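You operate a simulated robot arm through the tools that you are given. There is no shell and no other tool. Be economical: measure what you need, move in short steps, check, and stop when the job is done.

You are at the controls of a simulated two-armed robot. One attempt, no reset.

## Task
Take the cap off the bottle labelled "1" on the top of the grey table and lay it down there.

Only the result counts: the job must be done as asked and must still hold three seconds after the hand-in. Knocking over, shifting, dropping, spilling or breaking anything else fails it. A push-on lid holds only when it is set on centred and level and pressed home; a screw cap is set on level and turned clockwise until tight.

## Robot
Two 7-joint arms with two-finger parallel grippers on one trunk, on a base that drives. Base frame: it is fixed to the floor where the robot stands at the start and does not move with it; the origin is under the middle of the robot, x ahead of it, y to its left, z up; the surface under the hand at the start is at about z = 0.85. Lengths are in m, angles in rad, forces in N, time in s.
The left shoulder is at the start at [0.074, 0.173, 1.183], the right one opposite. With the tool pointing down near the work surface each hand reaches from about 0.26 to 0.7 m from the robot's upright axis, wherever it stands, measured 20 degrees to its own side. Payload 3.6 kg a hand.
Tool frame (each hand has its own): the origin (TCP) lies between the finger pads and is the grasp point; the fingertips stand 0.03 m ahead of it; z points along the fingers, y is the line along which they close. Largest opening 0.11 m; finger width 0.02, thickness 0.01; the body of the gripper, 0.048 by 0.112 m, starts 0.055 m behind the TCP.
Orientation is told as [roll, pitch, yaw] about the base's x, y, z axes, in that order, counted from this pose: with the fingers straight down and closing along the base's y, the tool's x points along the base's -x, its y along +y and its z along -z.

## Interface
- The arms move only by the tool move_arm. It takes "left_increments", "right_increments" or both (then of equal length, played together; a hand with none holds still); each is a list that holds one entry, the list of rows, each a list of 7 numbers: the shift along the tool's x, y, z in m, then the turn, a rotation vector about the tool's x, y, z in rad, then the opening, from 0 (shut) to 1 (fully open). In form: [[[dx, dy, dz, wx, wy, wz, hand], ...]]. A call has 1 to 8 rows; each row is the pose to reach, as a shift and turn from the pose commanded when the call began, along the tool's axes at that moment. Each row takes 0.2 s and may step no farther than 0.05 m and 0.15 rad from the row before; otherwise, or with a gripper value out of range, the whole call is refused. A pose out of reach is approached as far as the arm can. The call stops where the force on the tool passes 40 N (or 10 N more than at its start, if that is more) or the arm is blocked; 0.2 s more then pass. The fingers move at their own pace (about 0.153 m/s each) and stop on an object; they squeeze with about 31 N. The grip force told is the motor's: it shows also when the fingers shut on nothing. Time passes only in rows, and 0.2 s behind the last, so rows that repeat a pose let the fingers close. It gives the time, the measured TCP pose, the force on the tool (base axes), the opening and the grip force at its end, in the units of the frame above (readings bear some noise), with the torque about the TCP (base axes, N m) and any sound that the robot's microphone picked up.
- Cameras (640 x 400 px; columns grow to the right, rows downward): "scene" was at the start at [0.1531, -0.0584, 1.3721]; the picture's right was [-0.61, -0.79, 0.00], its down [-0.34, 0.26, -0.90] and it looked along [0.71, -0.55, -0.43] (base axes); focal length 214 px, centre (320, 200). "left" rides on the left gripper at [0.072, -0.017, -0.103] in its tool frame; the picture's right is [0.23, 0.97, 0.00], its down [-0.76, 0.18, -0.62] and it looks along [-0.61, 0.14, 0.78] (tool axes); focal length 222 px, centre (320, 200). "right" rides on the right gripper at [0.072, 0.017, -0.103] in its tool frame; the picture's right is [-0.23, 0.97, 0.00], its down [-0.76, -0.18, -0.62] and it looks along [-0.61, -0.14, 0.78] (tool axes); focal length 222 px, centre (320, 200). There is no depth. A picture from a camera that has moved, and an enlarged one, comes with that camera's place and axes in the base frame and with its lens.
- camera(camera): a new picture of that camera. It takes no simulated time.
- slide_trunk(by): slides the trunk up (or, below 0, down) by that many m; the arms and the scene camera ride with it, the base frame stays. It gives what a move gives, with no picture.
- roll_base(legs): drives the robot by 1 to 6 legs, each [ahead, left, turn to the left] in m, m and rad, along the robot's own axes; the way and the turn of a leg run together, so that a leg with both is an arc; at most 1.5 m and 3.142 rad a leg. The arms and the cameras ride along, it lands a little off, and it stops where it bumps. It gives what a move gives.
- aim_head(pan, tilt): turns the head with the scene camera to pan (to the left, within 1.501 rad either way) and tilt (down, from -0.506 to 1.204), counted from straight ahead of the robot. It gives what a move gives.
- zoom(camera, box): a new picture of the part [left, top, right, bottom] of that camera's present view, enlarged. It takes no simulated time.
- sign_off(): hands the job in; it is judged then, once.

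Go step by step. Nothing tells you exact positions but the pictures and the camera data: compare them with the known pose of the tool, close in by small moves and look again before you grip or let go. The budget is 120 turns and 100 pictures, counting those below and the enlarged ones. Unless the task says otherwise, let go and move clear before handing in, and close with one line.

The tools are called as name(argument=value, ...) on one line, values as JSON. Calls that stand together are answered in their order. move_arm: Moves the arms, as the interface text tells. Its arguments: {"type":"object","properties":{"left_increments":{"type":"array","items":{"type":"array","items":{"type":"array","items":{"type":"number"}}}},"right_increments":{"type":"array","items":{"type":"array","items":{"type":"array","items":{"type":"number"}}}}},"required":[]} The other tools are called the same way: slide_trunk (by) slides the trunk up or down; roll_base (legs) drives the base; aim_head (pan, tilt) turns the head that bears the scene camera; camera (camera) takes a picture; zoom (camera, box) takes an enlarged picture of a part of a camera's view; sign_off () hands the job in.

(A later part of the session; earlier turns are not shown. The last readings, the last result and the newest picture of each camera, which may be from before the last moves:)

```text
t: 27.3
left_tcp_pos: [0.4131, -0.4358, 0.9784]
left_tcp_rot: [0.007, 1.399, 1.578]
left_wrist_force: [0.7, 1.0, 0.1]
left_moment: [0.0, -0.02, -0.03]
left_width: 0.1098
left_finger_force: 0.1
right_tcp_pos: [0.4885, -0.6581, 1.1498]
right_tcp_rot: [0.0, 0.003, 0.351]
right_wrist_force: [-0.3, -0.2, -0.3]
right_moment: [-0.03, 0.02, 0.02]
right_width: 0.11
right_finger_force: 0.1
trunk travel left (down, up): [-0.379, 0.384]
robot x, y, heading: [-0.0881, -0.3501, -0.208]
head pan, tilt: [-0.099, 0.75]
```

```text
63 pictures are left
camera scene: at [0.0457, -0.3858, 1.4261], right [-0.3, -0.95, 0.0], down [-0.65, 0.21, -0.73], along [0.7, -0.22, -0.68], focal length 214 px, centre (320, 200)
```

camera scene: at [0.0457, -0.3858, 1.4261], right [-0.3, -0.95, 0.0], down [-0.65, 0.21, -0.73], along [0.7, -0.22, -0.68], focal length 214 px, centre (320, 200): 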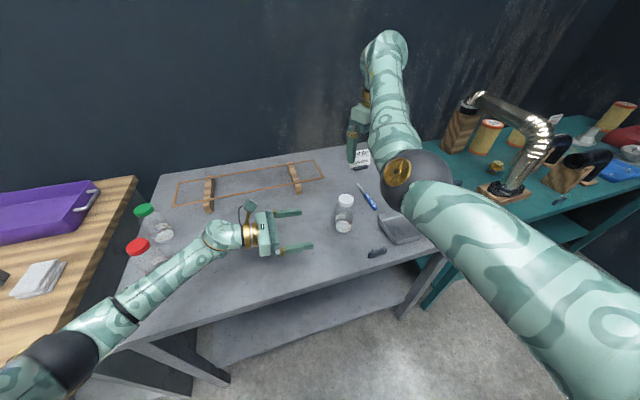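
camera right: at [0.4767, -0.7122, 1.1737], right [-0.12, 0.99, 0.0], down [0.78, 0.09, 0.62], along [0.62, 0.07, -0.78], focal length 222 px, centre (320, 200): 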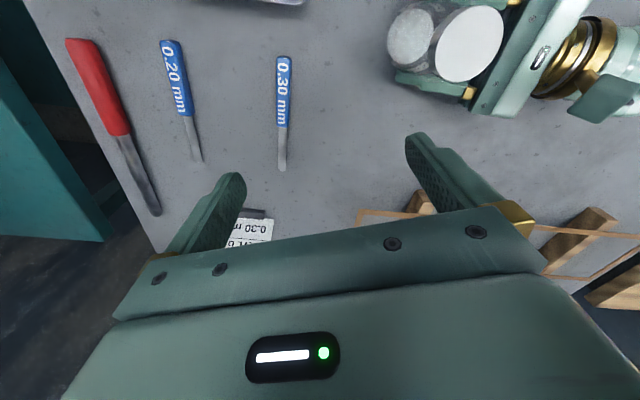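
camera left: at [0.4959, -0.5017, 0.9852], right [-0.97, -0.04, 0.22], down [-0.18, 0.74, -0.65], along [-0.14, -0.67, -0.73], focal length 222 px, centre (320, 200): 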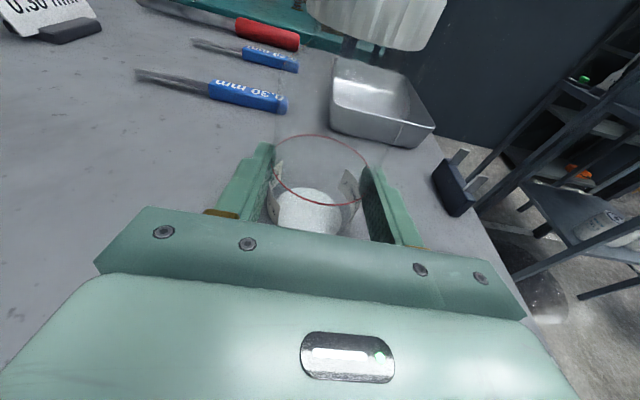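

The right hand is now only 5 cm from over the cap. I move it over and down a little.

move_arm(right_increments=[[[-0.004, 0.02, 0.025, 0, 0, 0, 1], [-0.008, 0.04, 0.05, 0, 0, 0, 1], [-0.01, 0.055, 0.075, 0, 0, 0, 1], [-0.01, 0.055, 0.09, 0, 0, 0, 1]]])

camera(camera="right")

camera(camera="scene")

```text
t: 28.3
left_tcp_pos: [0.4132, -0.4353, 0.9786]
left_tcp_rot: [0.0, 1.4, 1.57]
left_wrist_force: [0.9, 0.0, -1.0]
left_moment: [0.0, 0.02, -0.07]
left_width: 0.1102
left_finger_force: 0.1
right_tcp_pos: [0.4788, -0.6019, 1.0604]
right_tcp_rot: [-0.001, 0.001, 0.349]
right_wrist_force: [0.1, -0.1, 0.1]
right_moment: [0.02, -0.02, -0.01]
right_width: 0.1099
right_finger_force: 0.1
trunk travel left (down, up): [-0.379, 0.384]
robot x, y, heading: [-0.0832, -0.347, -0.211]
head pan, tilt: [-0.099, 0.75]
```

```text
62 pictures are left
camera right: at [0.4044, -0.6114, 1.1638], right [-0.12, 0.99, 0.0], down [0.78, 0.1, 0.62], along [0.62, 0.08, -0.78], focal length 222 px, centre (320, 200)
```

right: 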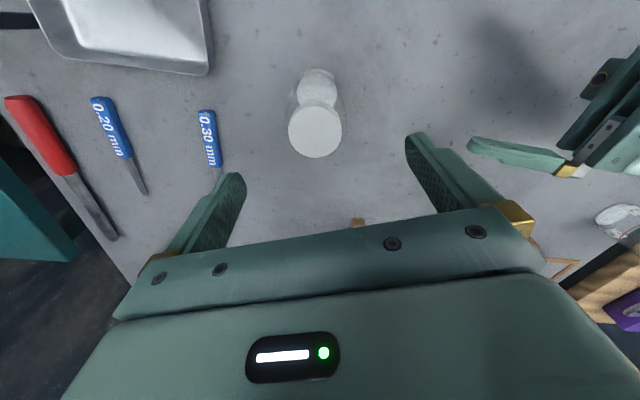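

```text
61 pictures are left
camera scene: at [0.0451, -0.386, 1.4263], right [-0.3, -0.95, 0.0], down [-0.65, 0.21, -0.73], along [0.7, -0.22, -0.68], focal length 214 px, centre (320, 200)
```

scene: 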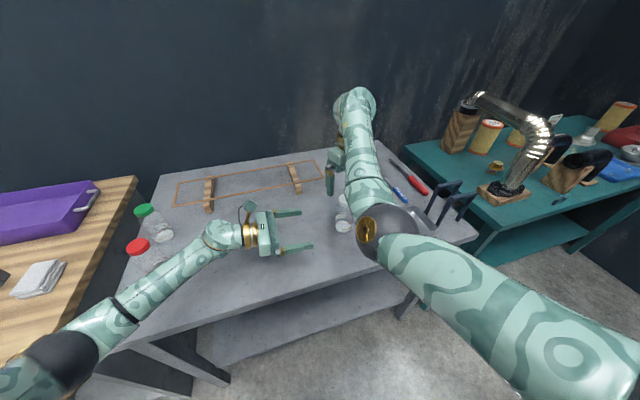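

The right hand reaches over the cap with no complaint. Now the left hand returns beside the jar body.

move_arm(left_increments=[[[-0.034, 0, 0.006, 0, 0, 0, 1], [-0.072, -0.016, 0.012, 0, 0, 0, 1], [-0.072, -0.045, 0.032, 0, 0, 0, 1], [-0.07, -0.064, 0.06, 0, 0, 0, 1], [-0.068, -0.064, 0.0776, 0, 0, 0, 1]]])

camera(camera="left")

camera(camera="scene")

```text
t: 29.5
left_tcp_pos: [0.4775, -0.4999, 0.8964]
left_tcp_rot: [-0.009, 1.398, 1.563]
left_wrist_force: [0.8, 0.4, 0.2]
left_moment: [-0.01, 0.02, -0.01]
left_width: 0.1099
left_finger_force: 0.1
right_tcp_pos: [0.4785, -0.6015, 1.0599]
right_tcp_rot: [0.0, 0.001, 0.35]
right_wrist_force: [0.5, 0.0, -0.1]
right_moment: [0.0, 0.02, 0.02]
right_width: 0.11
right_finger_force: 0.2
trunk travel left (down, up): [-0.379, 0.384]
robot x, y, heading: [-0.082, -0.3468, -0.209]
head pan, tilt: [-0.099, 0.75]
```

```text
60 pictures are left
camera left: at [0.4968, -0.4108, 0.9877], right [-0.97, -0.04, 0.22], down [-0.18, 0.74, -0.65], along [-0.14, -0.67, -0.73], focal length 222 px, centre (320, 200)
```

left: 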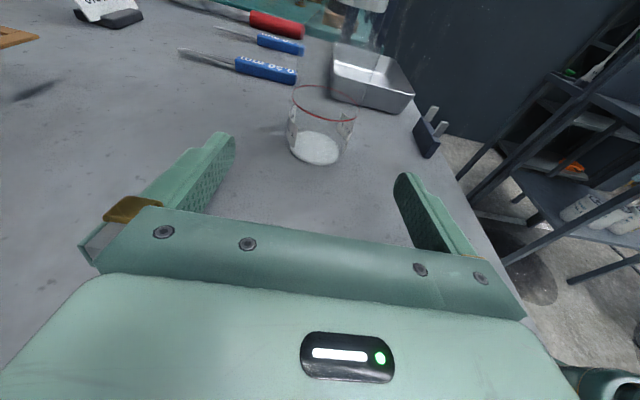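

```text
59 pictures are left
camera scene: at [0.0448, -0.3862, 1.4264], right [-0.3, -0.95, 0.0], down [-0.65, 0.21, -0.73], along [0.7, -0.22, -0.68], focal length 214 px, centre (320, 200)
```

scene: 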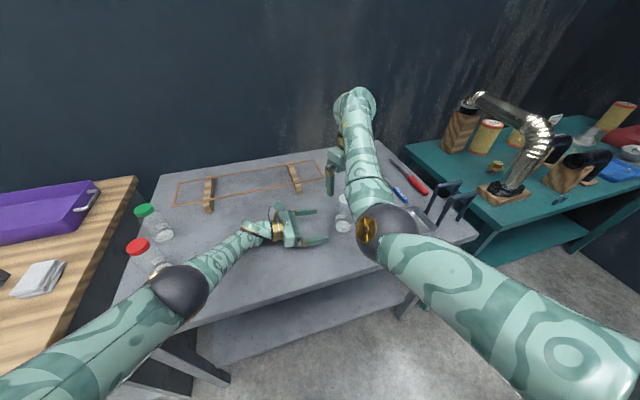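

The jar is centred ahead of the left hand. I slide in and grip the body.

move_arm(left_increments=[[[0.006, -0.001, 0.035, 0, 0, 0, 1], [0.011, -0.001, 0.065, 0, 0, 0, 1], [0.015, -0.001, 0.09, 0, 0, 0, 1], [0.015, -0.001, 0.09, 0, 0, 0, 0.7], [0.015, -0.001, 0.09, 0, 0, 0, 0.6], [0.015, -0.001, 0.09, 0, 0, 0, 0], [0.015, -0.001, 0.09, 0, 0, 0, 0]]])

camera(camera="left")

camera(camera="right")

```text
t: 31.1
left_tcp_pos: [0.4562, -0.5786, 0.9193]
left_tcp_rot: [0.001, 1.4, 1.57]
left_wrist_force: [0.4, 0.0, 0.0]
left_moment: [-0.04, -0.04, -0.03]
left_width: 0.0574
left_finger_force: 30.7
left hand out of reach, approached as far as the arm can: row 1, 2, 3, 4, 5, 6, 7
right_tcp_pos: [0.4776, -0.6002, 1.0596]
right_tcp_rot: [0.001, 0.0, 0.352]
right_wrist_force: [-0.2, 0.0, -0.5]
right_moment: [-0.03, -0.02, 0.03]
right_width: 0.1101
right_finger_force: 0.0
trunk travel left (down, up): [-0.379, 0.384]
robot x, y, heading: [-0.0858, -0.3498, -0.209]
head pan, tilt: [-0.099, 0.75]
```

```text
58 pictures are left
camera left: at [0.4746, -0.4879, 1.0096], right [-0.97, -0.04, 0.22], down [-0.18, 0.74, -0.65], along [-0.14, -0.67, -0.73], focal length 222 px, centre (320, 200)
```

left: 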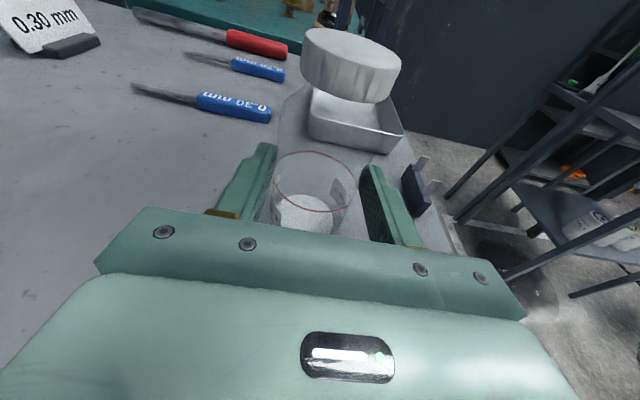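

```text
57 pictures are left
camera right: at [0.4043, -0.6116, 1.1639], right [-0.12, 0.99, 0.0], down [0.78, 0.09, 0.62], along [0.62, 0.08, -0.78], focal length 222 px, centre (320, 200)
```

right: 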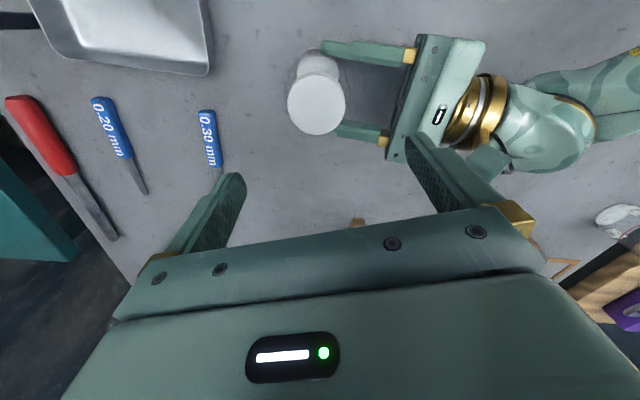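

The left arm hit its reach limit and nudged the jar about 2 cm; the jar is still upright at about (0.456, -0.607). I let go, back off and turn the left hand to come in more from the robot's side, where it's less stretched.

move_arm(left_increments=[[[0, 0, 0, 0, 0, 0, 0.7], [0, 0, 0, 0, 0, 0, 1], [0, 0, -0.04, 0, 0, 0, 1], [0, 0, -0.074, 0, 0, 0, 1], [-0.012, 0.016, -0.074, 0.138, 0, -0.024, 1], [-0.024, 0.032, -0.074, 0.276, 0, -0.048, 1], [-0.035, 0.0465, -0.074, 0.4235, 0, -0.073, 1]]])

camera(camera="left")

camera(camera="right")

```text
t: 32.7
left_tcp_pos: [0.4085, -0.4972, 0.896]
left_tcp_rot: [0.0, 1.402, 2.003]
left_wrist_force: [-0.2, -0.8, -0.1]
left_moment: [0.01, -0.04, -0.02]
left_width: 0.11
left_finger_force: 0.1
right_tcp_pos: [0.4792, -0.602, 1.0605]
right_tcp_rot: [0.0, -0.001, 0.35]
right_wrist_force: [0.3, -0.7, -1.2]
right_moment: [-0.01, 0.02, -0.01]
right_width: 0.1102
right_finger_force: 0.0
trunk travel left (down, up): [-0.379, 0.384]
robot x, y, heading: [-0.0833, -0.349, -0.204]
head pan, tilt: [-0.099, 0.75]
```

```text
56 pictures are left
camera left: at [0.3882, -0.4086, 0.9873], right [-0.87, -0.44, 0.22], down [-0.47, 0.6, -0.65], along [0.15, -0.67, -0.73], focal length 222 px, centre (320, 200)
```

left: 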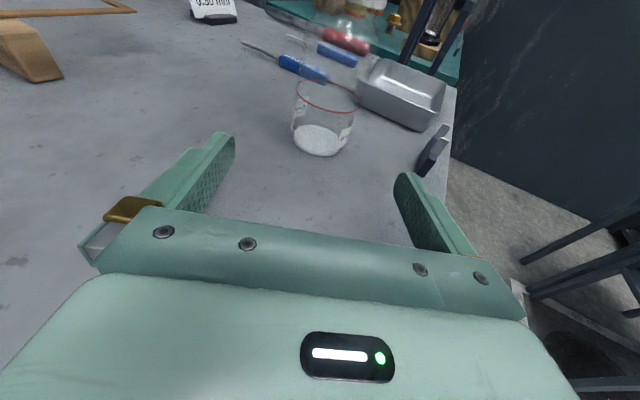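

```text
55 pictures are left
camera right: at [0.4039, -0.6113, 1.1642], right [-0.12, 0.99, 0.0], down [0.78, 0.1, 0.62], along [0.62, 0.08, -0.78], focal length 222 px, centre (320, 200)
```

right: 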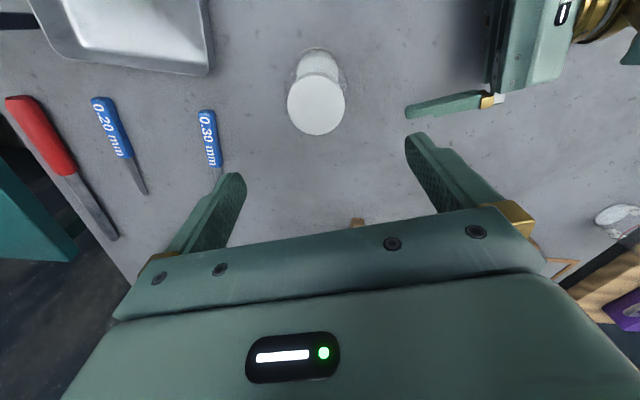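

The jar is dead ahead of the left hand again. I advance open first and check it really arrives before closing.

move_arm(left_increments=[[[0.006, 0, 0.035, 0, 0, 0, 1], [0.012, 0, 0.07, 0, 0, 0, 1], [0.017, 0, 0.0985, 0, 0, 0, 1]]])

camera(camera="left")

```text
t: 33.5
left_tcp_pos: [0.4489, -0.591, 0.8977]
left_tcp_rot: [0.0, 1.399, 2.0]
left_wrist_force: [0.1, -0.3, -0.3]
left_moment: [-0.03, -0.01, 0.01]
left_width: 0.11
left_finger_force: 0.0
right_tcp_pos: [0.4789, -0.6012, 1.059]
right_tcp_rot: [0.0, 0.001, 0.35]
right_wrist_force: [0.0, 0.6, -0.4]
right_moment: [0.0, 0.0, 0.01]
right_width: 0.11
right_finger_force: 0.0
trunk travel left (down, up): [-0.379, 0.384]
robot x, y, heading: [-0.0833, -0.3472, -0.209]
head pan, tilt: [-0.099, 0.75]
```

```text
54 pictures are left
camera left: at [0.4288, -0.5028, 0.9885], right [-0.87, -0.44, 0.22], down [-0.47, 0.6, -0.64], along [0.15, -0.67, -0.73], focal length 222 px, centre (320, 200)
```

left: 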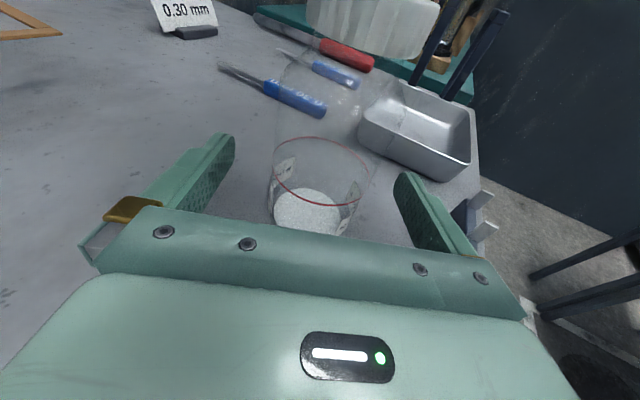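

Arrived without a limit, jar centred. I close the left gripper.

move_arm(left_increments=[[[0, 0, 0, 0, 0, 0, 0.7], [0, 0, 0, 0, 0, 0, 0.6], [0, 0, 0, 0, 0, 0, 0], [0, 0, 0, 0, 0, 0, 0]]])

camera(camera="left")

camera(camera="right")

camera(camera="scene")

```text
t: 34.5
left_tcp_pos: [0.4479, -0.5906, 0.899]
left_tcp_rot: [0.0, 1.399, 2.0]
left_wrist_force: [-0.2, 0.4, 0.3]
left_moment: [-0.03, 0.04, 0.04]
left_width: 0.0569
left_finger_force: 30.8
right_tcp_pos: [0.4792, -0.6022, 1.0608]
right_tcp_rot: [0.001, 0.0, 0.35]
right_wrist_force: [0.1, 0.6, -0.6]
right_moment: [-0.03, 0.02, 0.0]
right_width: 0.1097
right_finger_force: 0.0
trunk travel left (down, up): [-0.379, 0.384]
robot x, y, heading: [-0.0832, -0.35, -0.211]
head pan, tilt: [-0.099, 0.75]
```

```text
53 pictures are left
camera left: at [0.4287, -0.5018, 0.9888], right [-0.87, -0.44, 0.22], down [-0.47, 0.6, -0.64], along [0.15, -0.67, -0.73], focal length 222 px, centre (320, 200)
```

left: 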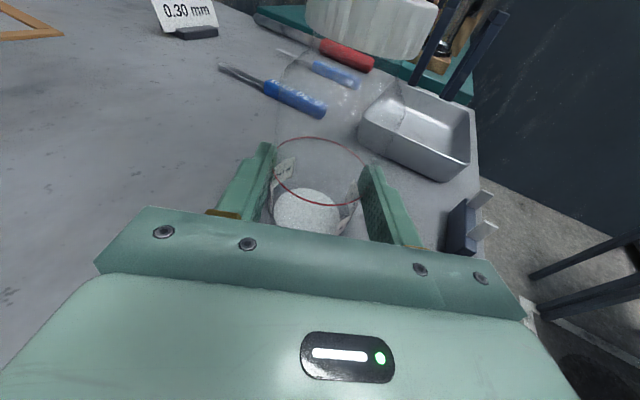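

```text
52 pictures are left
camera right: at [0.4044, -0.6115, 1.1639], right [-0.12, 0.99, 0.0], down [0.78, 0.09, 0.62], along [0.62, 0.08, -0.78], focal length 222 px, centre (320, 200)
```

right: 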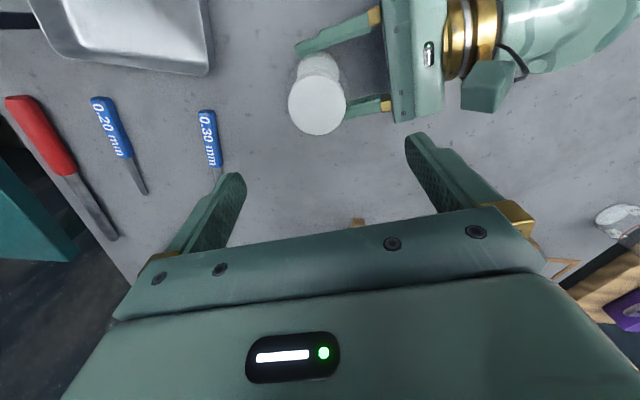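

```text
51 pictures are left
camera scene: at [0.045, -0.3859, 1.4263], right [-0.3, -0.95, 0.0], down [-0.65, 0.21, -0.73], along [0.7, -0.22, -0.68], focal length 214 px, centre (320, 200)
```

scene: 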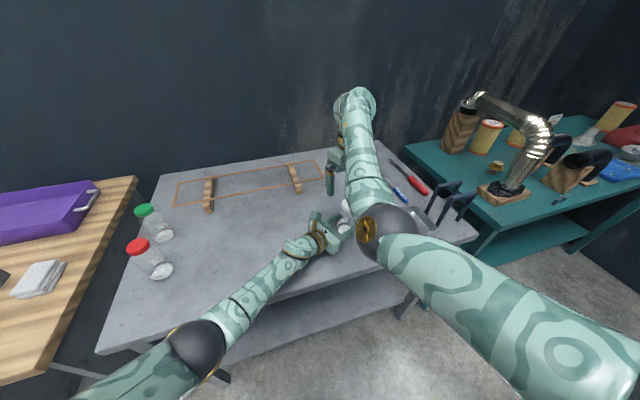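

The jar is gripped, cap centre at about (0.455, -0.606). I centre the right hand over it and turn it clockwise first, so there's room to unscrew counter-clockwise.

move_arm(right_increments=[[[0.024, 0.0045, 0, 0, 0, 0.145, 1], [0.024, 0.0045, 0, 0, 0, 0.29, 1], [0.024, 0.0045, 0, 0, 0, 0.435, 1], [0.024, 0.0045, 0, 0, 0, 0.58, 1], [0.024, 0.0045, 0, 0, 0, 0.725, 1], [0.024, 0.0045, 0, 0, 0, 0.87, 1], [0.024, 0.0045, 0, 0, 0, 1.015, 1], [0.024, 0.0045, 0, 0, 0, 1.16, 1]]])

camera(camera="right")

```text
t: 36.3
left_tcp_pos: [0.4498, -0.5918, 0.8978]
left_tcp_rot: [0.0, 1.399, 2.0]
left_wrist_force: [0.2, 0.1, -0.2]
left_moment: [0.03, -0.01, 0.0]
left_width: 0.0571
left_finger_force: 31.3
right_tcp_pos: [0.4533, -0.6061, 1.0606]
right_tcp_rot: [0.0, 0.001, -0.813]
right_wrist_force: [0.1, 0.0, -0.8]
right_moment: [0.01, 0.0, -0.02]
right_width: 0.11
right_finger_force: 0.0
trunk travel left (down, up): [-0.379, 0.384]
robot x, y, heading: [-0.0849, -0.3495, -0.21]
head pan, tilt: [-0.099, 0.75]
```

```text
50 pictures are left
camera right: at [0.4166, -0.5437, 1.1638], right [0.86, 0.51, 0.0], down [0.4, -0.67, 0.62], along [0.32, -0.54, -0.78], focal length 222 px, centre (320, 200)
```

right: 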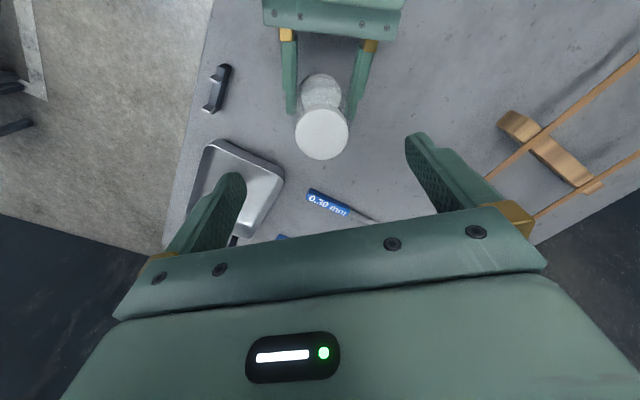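

Centred. I lower the right hand so the fingertips straddle the cap, and look from the left camera.

move_arm(right_increments=[[[0, 0, 0.035, 0, 0, 0, 1], [0, 0, 0.066, 0, 0, 0, 1]]])

camera(camera="left")

camera(camera="right")

```text
t: 36.9
left_tcp_pos: [0.4503, -0.5915, 0.8984]
left_tcp_rot: [0.001, 1.399, 2.003]
left_wrist_force: [0.8, -0.4, 0.1]
left_moment: [0.04, 0.01, 0.0]
left_width: 0.0571
left_finger_force: 30.9
right_tcp_pos: [0.4537, -0.6085, 0.9927]
right_tcp_rot: [0.002, 0.0, -0.81]
right_wrist_force: [-0.4, 0.2, 0.7]
right_moment: [-0.01, 0.01, -0.02]
right_width: 0.1098
right_finger_force: 0.1
trunk travel left (down, up): [-0.379, 0.384]
robot x, y, heading: [-0.0877, -0.3501, -0.203]
head pan, tilt: [-0.099, 0.75]
```

```text
49 pictures are left
camera left: at [0.4287, -0.5017, 0.9888], right [-0.87, -0.44, 0.22], down [-0.47, 0.6, -0.64], along [0.15, -0.67, -0.73], focal length 222 px, centre (320, 200)
```

left: 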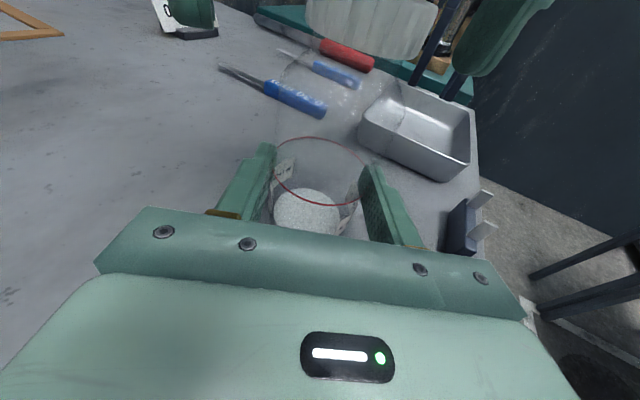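

```text
48 pictures are left
camera right: at [0.4164, -0.5447, 1.0961], right [0.86, 0.51, 0.0], down [0.4, -0.67, 0.62], along [0.32, -0.54, -0.78], focal length 222 px, centre (320, 200)
```

right: 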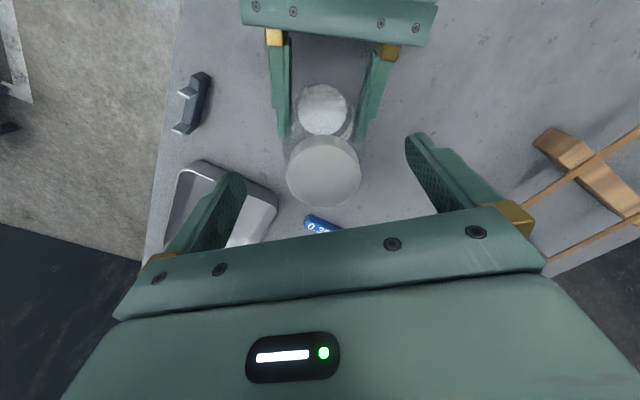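

Well aligned; I raise 3 mm to keep clear of the shoulder, shift slightly and close on the cap.

move_arm(right_increments=[[[0.004, 0.003, -0.003, 0, 0, 0, 0.8], [0.004, 0.003, -0.003, 0, 0, 0, 0.5], [0.004, 0.003, -0.003, 0, 0, 0, 0], [0.004, 0.003, -0.003, 0, 0, 0, 0], [0.004, 0.003, -0.003, 0, 0, 0, 0]]])

camera(camera="right")

```text
t: 38.1
left_tcp_pos: [0.4491, -0.5903, 0.8976]
left_tcp_rot: [0.001, 1.399, 2.0]
left_wrist_force: [1.7, 0.9, -0.4]
left_moment: [-0.11, 0.11, 0.07]
left_width: 0.0569
left_finger_force: 30.9
right_tcp_pos: [0.4532, -0.6019, 0.9964]
right_tcp_rot: [0.0, -0.001, -0.811]
right_wrist_force: [-1.0, -2.8, -0.1]
right_moment: [-0.05, 0.04, 0.01]
right_width: 0.0472
right_finger_force: 30.9
trunk travel left (down, up): [-0.379, 0.384]
robot x, y, heading: [-0.0826, -0.3511, -0.209]
head pan, tilt: [-0.099, 0.75]
```

```text
47 pictures are left
camera right: at [0.415, -0.5394, 1.1004], right [0.86, 0.51, 0.0], down [0.4, -0.67, 0.62], along [0.32, -0.54, -0.78], focal length 222 px, centre (320, 200)
```

right: 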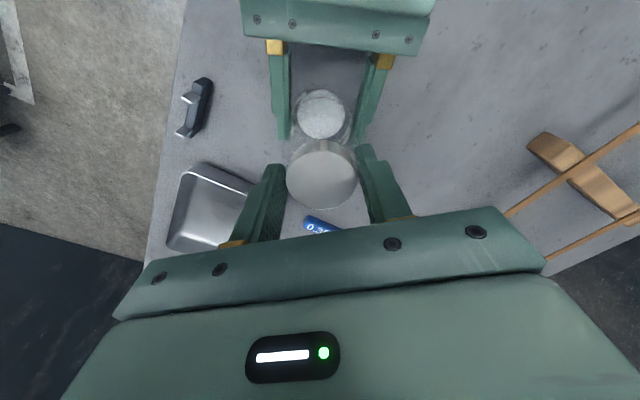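

The cap is gripped (47 mm). I turn counter-clockwise in a first trial and watch the torque.

move_arm(right_increments=[[[0, 0, 0, 0, 0, -0.1, 0], [0, 0, 0, 0, 0, -0.2, 0], [0, 0, 0, 0, 0, -0.3, 0], [0, 0, 0, 0, 0, -0.4, 0]]])

camera(camera="right")

camera(camera="left")

```text
t: 39.1
left_tcp_pos: [0.45, -0.5897, 0.8987]
left_tcp_rot: [-0.001, 1.4, 2.003]
left_wrist_force: [11.6, 6.2, 0.6]
left_moment: [-0.47, 0.65, 0.25]
left_width: 0.0572
left_finger_force: 31.2
right_tcp_pos: [0.4532, -0.6039, 0.9968]
right_tcp_rot: [-0.002, 0.0, -0.409]
right_wrist_force: [-13.0, -6.7, 0.8]
right_moment: [-0.19, 0.45, -0.04]
right_width: 0.0468
right_finger_force: 30.7
trunk travel left (down, up): [-0.379, 0.384]
robot x, y, heading: [-0.0835, -0.3462, -0.211]
head pan, tilt: [-0.099, 0.75]
```

```text
46 pictures are left
camera right: at [0.3933, -0.5596, 1.1006], right [0.6, 0.8, 0.0], down [0.63, -0.46, 0.62], along [0.5, -0.37, -0.78], focal length 222 px, centre (320, 200)
```

right: 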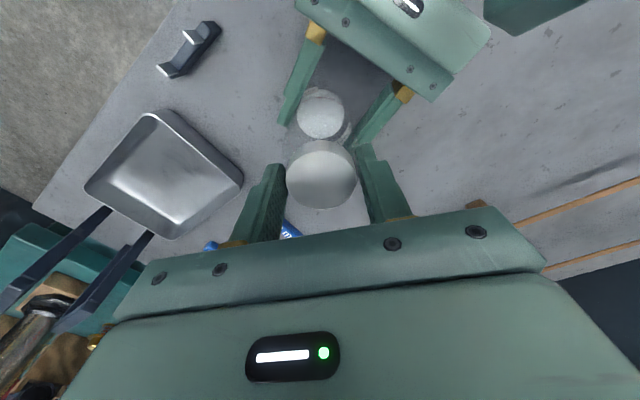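

```text
45 pictures are left
camera left: at [0.4295, -0.501, 0.9889], right [-0.87, -0.44, 0.22], down [-0.47, 0.6, -0.64], along [0.15, -0.67, -0.73], focal length 222 px, centre (320, 200)
```

left: 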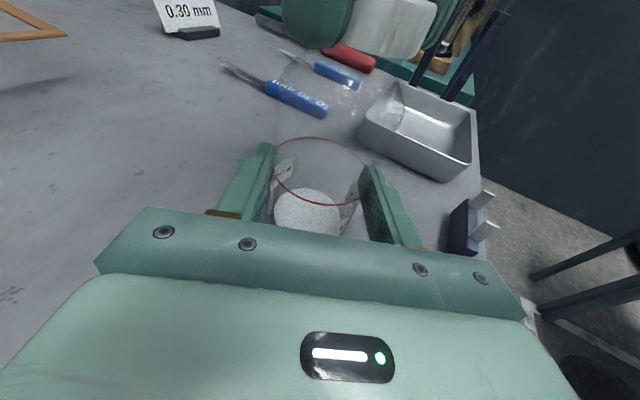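

The cap turns with hardly any torque; there is a sideways force from a small off-centre. I shift a few mm to relieve it and keep turning.

move_arm(right_increments=[[[0.002, -0.0026, 0, 0, 0, 0, 0], [0.002, -0.0026, 0, 0, 0, -0.14, 0], [0.002, -0.0026, 0, 0, 0, -0.28, 0], [0.002, -0.0026, 0, 0, 0, -0.42, 0], [0.002, -0.0026, 0, 0, 0, -0.56, 0], [0.002, -0.0026, 0, 0, 0, -0.7, 0]]])

```text
t: 40.5
left_tcp_pos: [0.4482, -0.5916, 0.8981]
left_tcp_rot: [-0.002, 1.402, 2.001]
left_wrist_force: [-9.4, 17.6, 6.1]
left_moment: [-0.77, -0.18, 0.06]
left_width: 0.0571
left_finger_force: 30.9
right_tcp_pos: [0.4505, -0.604, 0.9985]
right_tcp_rot: [-0.004, 0.0, 0.292]
right_wrist_force: [6.5, -18.5, -0.2]
right_moment: [-1.12, -0.33, -0.1]
right_width: 0.0471
right_finger_force: 31.1
trunk travel left (down, up): [-0.379, 0.384]
robot x, y, heading: [-0.0838, -0.3467, -0.207]
head pan, tilt: [-0.099, 0.75]
```

A sideways force of 20 N built up along -y, so the true axis lies a little further that way. I shift and read again before turning on.

move_arm(right_increments=[[[0, -0.002, 0, 0, 0, 0, 0], [0, -0.0043, 0, 0, 0, 0, 0]]])

camera(camera="right")

camera(camera="left")

```text
t: 41.1
left_tcp_pos: [0.4482, -0.5905, 0.8989]
left_tcp_rot: [-0.01, 1.399, 1.995]
left_wrist_force: [15.3, -3.8, -1.8]
left_moment: [0.44, 0.95, 0.19]
left_width: 0.0573
left_finger_force: 31.1
right_tcp_pos: [0.4504, -0.6042, 0.9971]
right_tcp_rot: [0.007, -0.001, 0.293]
right_wrist_force: [-15.1, 1.9, 9.3]
right_moment: [-0.02, 0.52, 0.05]
right_width: 0.0468
right_finger_force: 31.5
trunk travel left (down, up): [-0.379, 0.384]
robot x, y, heading: [-0.0845, -0.3428, -0.213]
head pan, tilt: [-0.099, 0.75]
```

```text
44 pictures are left
camera right: at [0.3768, -0.6113, 1.1012], right [-0.06, 1.0, 0.01], down [0.78, 0.05, 0.62], along [0.62, 0.05, -0.78], focal length 222 px, centre (320, 200)
```

right: 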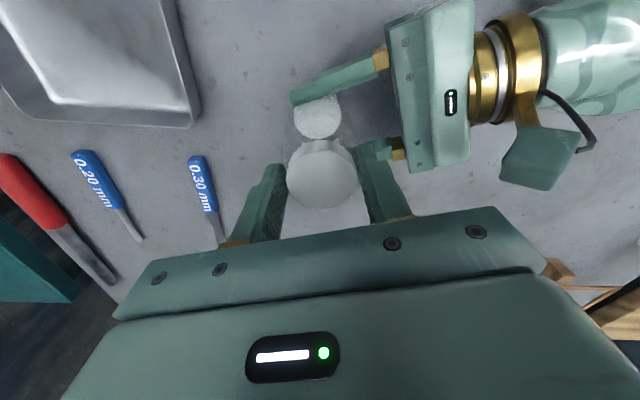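

```text
43 pictures are left
camera left: at [0.4289, -0.5014, 0.9892], right [-0.87, -0.44, 0.22], down [-0.47, 0.6, -0.64], along [0.15, -0.67, -0.73], focal length 222 px, centre (320, 200)
```

left: 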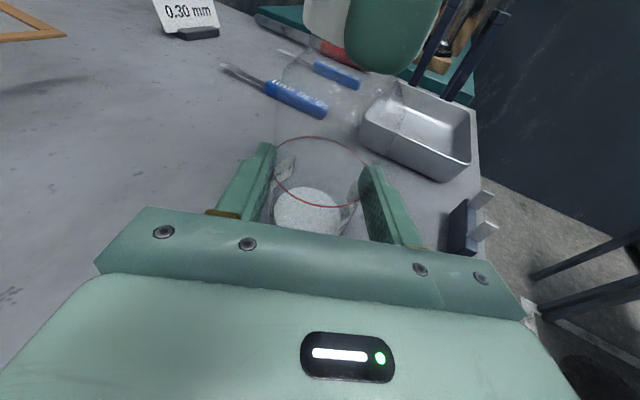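

Forces flip within about 15 N, normal for two linked arms; the upward push fits the cap rising. I turn further, rising a little.

move_arm(right_increments=[[[0.002, 0, -0.001, 0, 0, -0.12, 0], [0.002, 0, -0.0012, 0, 0, -0.24, 0], [0.002, 0, -0.0014, 0, 0, -0.36, 0], [0.002, 0, -0.0016, 0, 0, -0.48, 0], [0.002, 0, -0.0018, 0, 0, -0.6, 0], [0.002, 0, -0.002, 0, 0, -0.72, 0]]])

camera(camera="left")

```text
t: 42.5
left_tcp_pos: [0.4476, -0.5913, 0.897]
left_tcp_rot: [0.004, 1.401, 2.002]
left_wrist_force: [-15.7, 0.5, 3.9]
left_moment: [-0.08, -0.91, -0.18]
left_width: 0.0572
left_finger_force: 31.2
right_tcp_pos: [0.4501, -0.6086, 0.9989]
right_tcp_rot: [-0.004, 0.0, 1.014]
right_wrist_force: [14.4, 0.3, -2.7]
right_moment: [-0.04, -0.6, -0.09]
right_width: 0.0465
right_finger_force: 31.6
trunk travel left (down, up): [-0.379, 0.384]
robot x, y, heading: [-0.0871, -0.3481, -0.209]
head pan, tilt: [-0.099, 0.75]
```

```text
42 pictures are left
camera left: at [0.428, -0.5024, 0.9889], right [-0.87, -0.44, 0.22], down [-0.47, 0.6, -0.65], along [0.15, -0.67, -0.73], focal length 222 px, centre (320, 200)
```

left: 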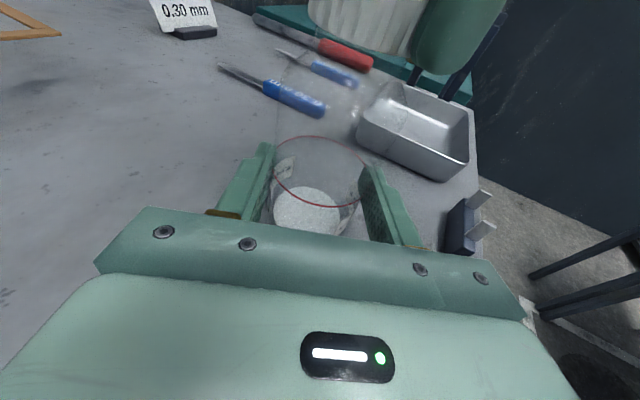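

Turned 1.8 rad so far; the cap's edge looks slightly higher. I keep turning as far as the wrist goes.

move_arm(right_increments=[[[0, -0.002, 0, 0, 0, -0.12, 0], [0, -0.002, -0.0005, 0, 0, -0.24, 0], [0, -0.002, -0.001, 0, 0, -0.36, 0], [0, -0.002, -0.001, 0, 0, -0.48, 0], [0, -0.002, -0.0015, 0, 0, -0.6, 0], [0, -0.002, -0.0015, 0, 0, -0.72, 0], [0, -0.002, -0.002, 0, 0, -0.84, 0]]])

camera(camera="left")

```text
t: 44.1
left_tcp_pos: [0.4491, -0.5921, 0.8983]
left_tcp_rot: [0.002, 1.398, 2.001]
left_wrist_force: [-22.3, 4.0, 6.2]
left_moment: [-0.31, -1.36, -0.28]
left_width: 0.0577
left_finger_force: 30.5
right_tcp_pos: [0.4524, -0.6102, 1.001]
right_tcp_rot: [0.001, 0.001, 1.853]
right_wrist_force: [22.6, -3.8, -7.5]
right_moment: [-0.28, -0.93, -0.07]
right_width: 0.0468
right_finger_force: 31.4
trunk travel left (down, up): [-0.379, 0.384]
robot x, y, heading: [-0.0819, -0.3478, -0.211]
head pan, tilt: [-0.099, 0.75]
```

```text
41 pictures are left
camera left: at [0.4284, -0.502, 0.9887], right [-0.87, -0.44, 0.22], down [-0.47, 0.6, -0.64], along [0.15, -0.67, -0.73], focal length 222 px, centre (320, 200)
```

left: 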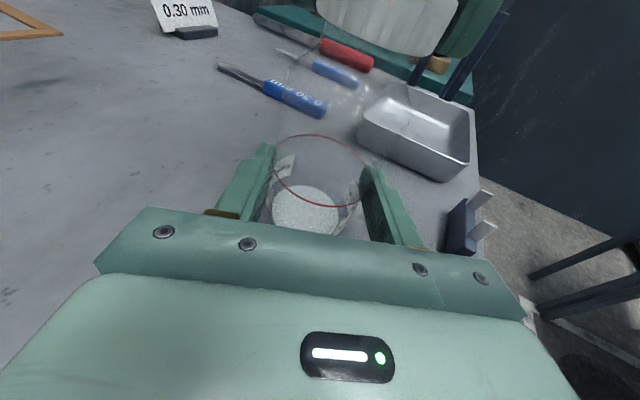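

There's a 22 N push along +x; I relieve it and turn a bit more.

move_arm(right_increments=[[[0.0005, -0.002, 0, 0, 0, 0, 0], [0.001, -0.004, 0, 0, 0, -0.12, 0], [0.001, -0.004, -0.0005, 0, 0, -0.24, 0], [0.001, -0.004, -0.001, 0, 0, -0.36, 0], [0.001, -0.004, -0.001, 0, 0, -0.48, 0]]])

```text
t: 45.3
left_tcp_pos: [0.4495, -0.5906, 0.8987]
left_tcp_rot: [0.001, 1.401, 2.0]
left_wrist_force: [0.1, -5.1, 1.0]
left_moment: [0.73, -0.31, 0.01]
left_width: 0.058
left_finger_force: 30.7
right_tcp_pos: [0.456, -0.6094, 1.0005]
right_tcp_rot: [0.001, -0.001, 2.334]
right_wrist_force: [0.2, 5.0, -2.8]
right_moment: [-0.23, 0.22, -0.04]
right_width: 0.047
right_finger_force: 30.8
trunk travel left (down, up): [-0.379, 0.384]
robot x, y, heading: [-0.0839, -0.3476, -0.218]
head pan, tilt: [-0.099, 0.75]
```

Half a turn done with low forces. I turn on to see how far the wrist goes.

move_arm(right_increments=[[[0, 0, 0, 0, 0, -0.12, 0], [0, 0, -0.0005, 0, 0, -0.24, 0], [0, 0, -0.001, 0, 0, -0.36, 0], [0, 0, -0.001, 0, 0, -0.48, 0], [0, 0, -0.0015, 0, 0, -0.6, 0]]])

camera(camera="left")

camera(camera="right")

```text
t: 46.5
left_tcp_pos: [0.4489, -0.5923, 0.9006]
left_tcp_rot: [0.005, 1.403, 2.004]
left_wrist_force: [-14.6, -6.4, 14.9]
left_moment: [0.33, -0.81, -0.25]
left_width: 0.0579
left_finger_force: 31.3
right_tcp_pos: [0.4555, -0.6093, 1.003]
right_tcp_rot: [-0.004, -0.002, 2.933]
right_wrist_force: [14.4, 5.3, -15.2]
right_moment: [-0.03, -0.8, -0.03]
right_width: 0.0469
right_finger_force: 30.7
trunk travel left (down, up): [-0.379, 0.384]
robot x, y, heading: [-0.0857, -0.3459, -0.209]
head pan, tilt: [-0.099, 0.75]
```

```text
40 pictures are left
camera left: at [0.4283, -0.5027, 0.9898], right [-0.87, -0.44, 0.22], down [-0.47, 0.6, -0.65], along [0.15, -0.67, -0.73], focal length 222 px, centre (320, 200)
```

left: 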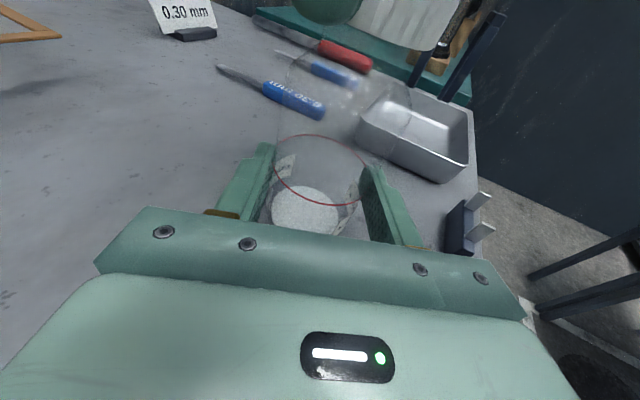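

```text
39 pictures are left
camera right: at [0.5232, -0.6418, 1.1075], right [-0.42, -0.91, 0.0], down [-0.71, 0.33, 0.62], along [-0.57, 0.27, -0.78], focal length 222 px, centre (320, 200)
```

right: 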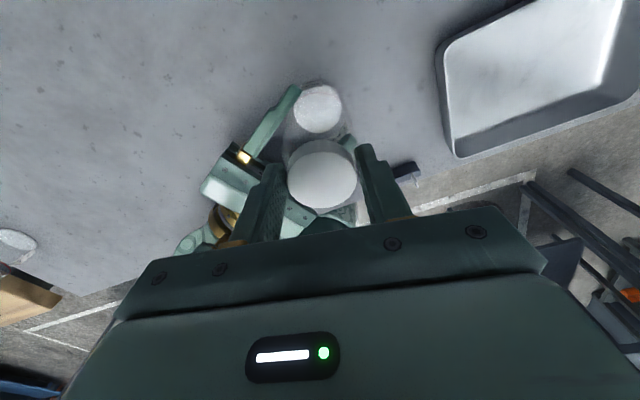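

The hand pulls up with 15 N, so the cap is still threaded; I ease down 1 mm and turn on without lifting.

move_arm(right_increments=[[[0, 0, 0.0015, 0, 0, -0.12, 0], [0, 0, 0.0015, 0, 0, -0.24, 0], [0, 0, 0.0015, 0, 0, -0.36, 0], [0, 0, 0.001, 0, 0, -0.48, 0], [0, 0, 0.001, 0, 0, -0.6, 0], [0, 0, 0.001, 0, 0, -0.72, 0]]])

```text
t: 47.9
left_tcp_pos: [0.4489, -0.5914, 0.8979]
left_tcp_rot: [-0.001, 1.4, 1.998]
left_wrist_force: [-7.9, -18.0, -0.4]
left_moment: [1.13, -0.39, -0.2]
left_width: 0.0581
left_finger_force: 31.0
right_tcp_pos: [0.4559, -0.6085, 1.0024]
right_tcp_rot: [-0.001, 0.002, -2.628]
right_wrist_force: [7.2, 18.1, -1.1]
right_moment: [0.82, -0.38, -0.06]
right_width: 0.0469
right_finger_force: 30.5
trunk travel left (down, up): [-0.379, 0.384]
robot x, y, heading: [-0.0846, -0.348, -0.212]
head pan, tilt: [-0.099, 0.75]
```

Still turning freely. I re-centre and go on.

move_arm(right_increments=[[[0.002, -0.002, 0, 0, 0, -0.12, 0], [0.002, -0.002, 0, 0, 0, -0.24, 0], [0.002, -0.002, -0.0005, 0, 0, -0.36, 0], [0.002, -0.002, -0.0005, 0, 0, -0.48, 0], [0.002, -0.002, -0.001, 0, 0, -0.6, 0], [0.002, -0.002, -0.001, 0, 0, -0.72, 0]]])

camera(camera="left")

```text
t: 49.3
left_tcp_pos: [0.4499, -0.5896, 0.897]
left_tcp_rot: [0.002, 1.401, 2.004]
left_wrist_force: [0.1, 0.2, -1.2]
left_moment: [0.0, 0.04, 0.03]
left_width: 0.0579
left_finger_force: 31.3
right_tcp_pos: [0.4565, -0.6071, 1.0041]
right_tcp_rot: [0.0, 0.0, -1.912]
right_wrist_force: [0.1, -0.1, 0.4]
right_moment: [-0.04, -0.01, 0.01]
right_width: 0.0469
right_finger_force: 31.3
trunk travel left (down, up): [-0.379, 0.384]
robot x, y, heading: [-0.0877, -0.3471, -0.209]
head pan, tilt: [-0.099, 0.75]
```

```text
38 pictures are left
camera left: at [0.4289, -0.5015, 0.9885], right [-0.87, -0.44, 0.22], down [-0.47, 0.6, -0.64], along [0.15, -0.67, -0.73], focal length 222 px, centre (320, 200)
```

left: 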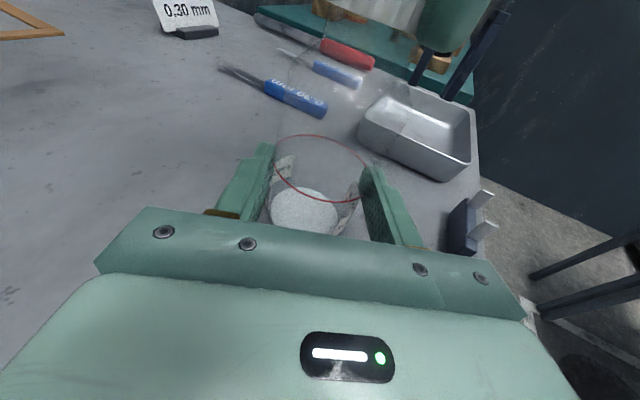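

All forces dropped to zero, so the cap has come free. I lift it straight up, slowly.

move_arm(right_increments=[[[0, 0, -0.005, 0, 0, 0, 0], [0, 0, -0.01, 0, 0, 0, 0], [0, 0, -0.02, 0, 0, 0, 0], [0, 0, -0.035, 0, 0, 0, 0], [0, 0, -0.05, 0, 0, 0, 0]]])

camera(camera="left")

camera(camera="right")

camera(camera="scene")

```text
t: 50.5
left_tcp_pos: [0.4493, -0.5905, 0.8975]
left_tcp_rot: [-0.001, 1.399, 1.999]
left_wrist_force: [-0.2, -0.5, 0.2]
left_moment: [0.04, -0.01, 0.01]
left_width: 0.0582
left_finger_force: 30.4
right_tcp_pos: [0.4557, -0.6067, 1.0523]
right_tcp_rot: [0.001, -0.001, -1.913]
right_wrist_force: [0.5, -0.4, -1.0]
right_moment: [-0.02, 0.03, 0.02]
right_width: 0.0469
right_finger_force: 30.4
trunk travel left (down, up): [-0.379, 0.384]
robot x, y, heading: [-0.0791, -0.3492, -0.207]
head pan, tilt: [-0.099, 0.75]
```

```text
37 pictures are left
camera left: at [0.4286, -0.5018, 0.9889], right [-0.87, -0.44, 0.22], down [-0.47, 0.6, -0.64], along [0.15, -0.67, -0.73], focal length 222 px, centre (320, 200)
```

left: 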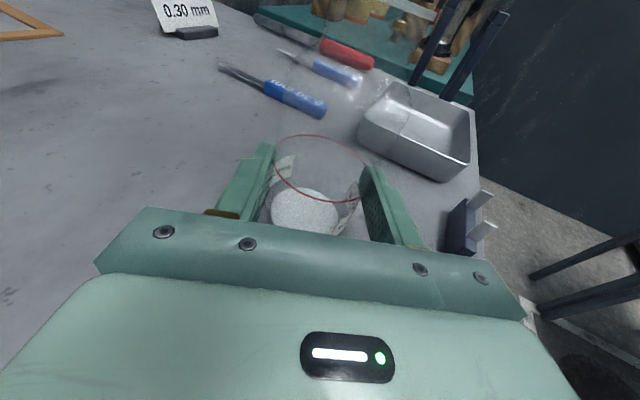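

```text
36 pictures are left
camera right: at [0.4961, -0.5447, 1.1565], right [0.84, -0.54, 0.0], down [-0.42, -0.66, 0.62], along [-0.34, -0.52, -0.78], focal length 222 px, centre (320, 200)
```

right: 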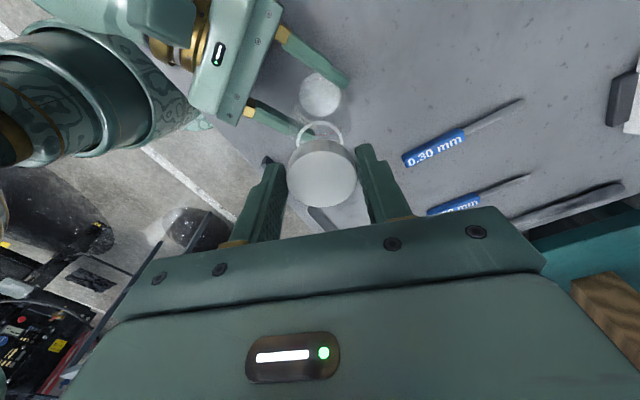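

```text
35 pictures are left
camera scene: at [0.045, -0.3858, 1.4263], right [-0.3, -0.95, 0.0], down [-0.65, 0.21, -0.73], along [0.7, -0.22, -0.68], focal length 214 px, centre (320, 200)
```

scene: 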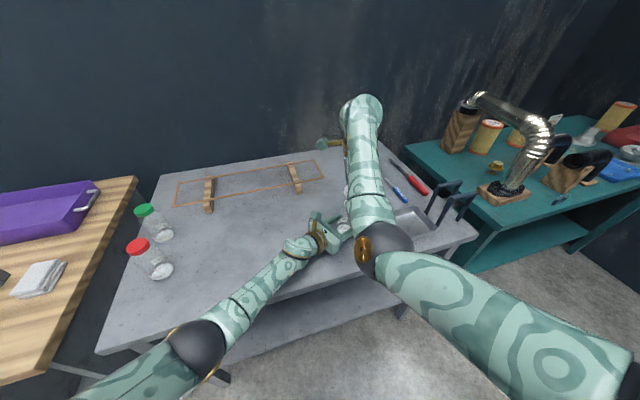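

The cap is off and the neck is open. Now I release the jar with the left hand and back straight away from it.

move_arm(left_increments=[[[0, 0, 0, 0, 0, 0, 0.65], [0, 0, 0, 0, 0, 0, 0.8], [0, 0, 0, 0, 0, 0, 1], [-0.005, 0, -0.03, 0, 0, 0, 1], [-0.012, 0, -0.07, 0, 0, 0, 1], [-0.019, 0, -0.11, 0, 0, 0, 1]]])

camera(camera="left")

camera(camera="scene")

```text
t: 51.9
left_tcp_pos: [0.4036, -0.4897, 0.9006]
left_tcp_rot: [0.009, 1.403, 2.008]
left_wrist_force: [0.0, -0.1, -0.4]
left_moment: [-0.01, -0.04, 0.0]
left_width: 0.1099
left_finger_force: 0.1
right_tcp_pos: [0.4574, -0.6044, 1.0529]
right_tcp_rot: [-0.001, -0.002, -1.912]
right_wrist_force: [-0.1, -0.2, -0.2]
right_moment: [-0.02, -0.02, 0.02]
right_width: 0.0471
right_finger_force: 30.8
trunk travel left (down, up): [-0.379, 0.384]
robot x, y, heading: [-0.0815, -0.3512, -0.202]
head pan, tilt: [-0.099, 0.75]
```

```text
34 pictures are left
camera left: at [0.3839, -0.4001, 0.9904], right [-0.87, -0.44, 0.23], down [-0.47, 0.6, -0.65], along [0.15, -0.67, -0.73], focal length 222 px, centre (320, 200)
```

left: 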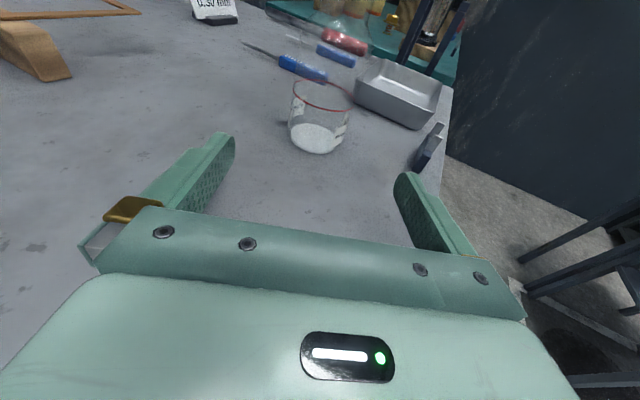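

```text
33 pictures are left
camera scene: at [0.0445, -0.3847, 1.4264], right [-0.3, -0.95, 0.0], down [-0.65, 0.21, -0.73], along [0.7, -0.22, -0.68], focal length 214 px, centre (320, 200)
```

scene: 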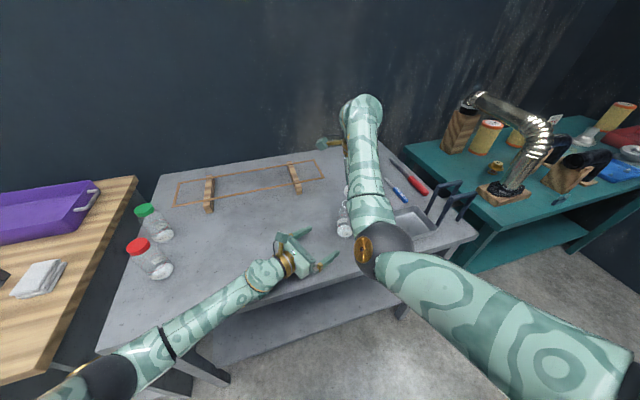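

The jar stands upright. I lift the left hand up and away to clear the spot beside the jar.

move_arm(left_increments=[[[0.045, 0, -0.008, 0, 0, 0, 1], [0.09, 0, -0.016, 0, 0, 0, 1], [0.135, 0, -0.024, 0, 0, 0, 1], [0.18, 0, -0.035, 0, 0, 0, 1], [0.2, 0, -0.07, 0, 0, 0, 1], [0.2, 0, -0.11, 0, 0, 0, 1]]])

camera(camera="scene")

```text
t: 53.3
left_tcp_pos: [0.3679, -0.4238, 1.1155]
left_tcp_rot: [0.005, 1.401, 2.004]
left_wrist_force: [0.3, 0.3, -0.4]
left_moment: [0.02, -0.02, -0.02]
left_width: 0.11
left_finger_force: 0.0
right_tcp_pos: [0.4557, -0.6059, 1.0532]
right_tcp_rot: [0.0, -0.001, -1.913]
right_wrist_force: [0.1, 0.1, -0.7]
right_moment: [-0.05, -0.02, 0.0]
right_width: 0.0469
right_finger_force: 31.3
trunk travel left (down, up): [-0.379, 0.384]
robot x, y, heading: [-0.0816, -0.35, -0.213]
head pan, tilt: [-0.099, 0.75]
```

```text
32 pictures are left
camera scene: at [0.0443, -0.3847, 1.4264], right [-0.3, -0.95, 0.0], down [-0.65, 0.21, -0.73], along [0.7, -0.22, -0.68], focal length 214 px, centre (320, 200)
```

scene: 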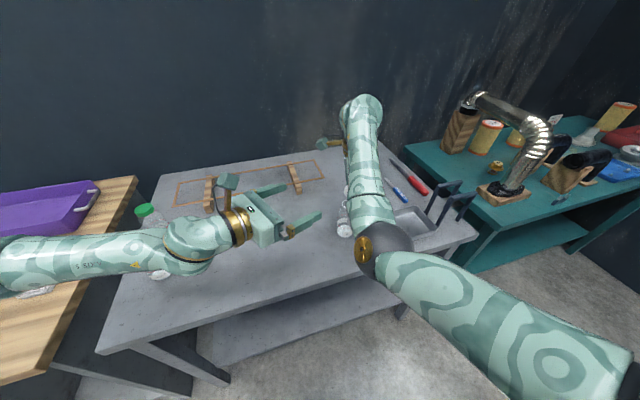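

The left hand is still near the spot; I raise it further so the right hand can work below and beside it.

move_arm(left_increments=[[[0.045, 0, -0.012, 0, 0, 0, 1], [0.09, -0.01, -0.03, 0, 0, 0, 1], [0.13, -0.02, -0.05, 0, 0, 0, 1], [0.17, -0.025, -0.07, 0, 0, 0, 1]]])

camera(camera="scene")

```text
t: 54.3
left_tcp_pos: [0.3733, -0.3754, 1.2955]
left_tcp_rot: [0.001, 1.401, 2.006]
left_wrist_force: [0.3, 0.2, -0.1]
left_moment: [0.0, 0.02, 0.06]
left_width: 0.1099
left_finger_force: 0.0
right_tcp_pos: [0.4547, -0.6067, 1.0541]
right_tcp_rot: [0.001, 0.0, -1.914]
right_wrist_force: [-1.1, 0.5, -0.1]
right_moment: [0.01, -0.02, 0.0]
right_width: 0.0471
right_finger_force: 31.1
trunk travel left (down, up): [-0.379, 0.384]
robot x, y, heading: [-0.0845, -0.3505, -0.208]
head pan, tilt: [-0.099, 0.75]
```

```text
31 pictures are left
camera scene: at [0.0438, -0.3854, 1.4265], right [-0.3, -0.95, 0.0], down [-0.65, 0.21, -0.73], along [0.7, -0.22, -0.68], focal length 214 px, centre (320, 200)
```

scene: 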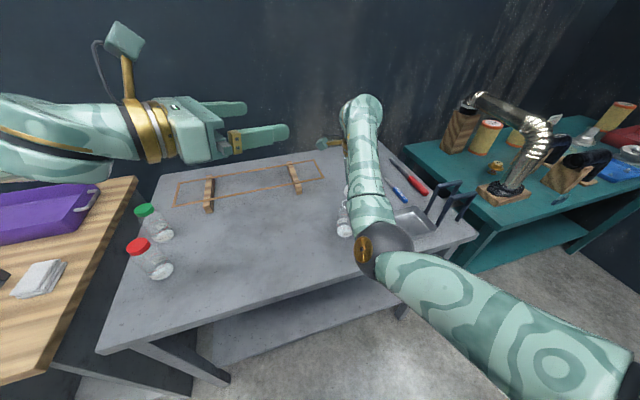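

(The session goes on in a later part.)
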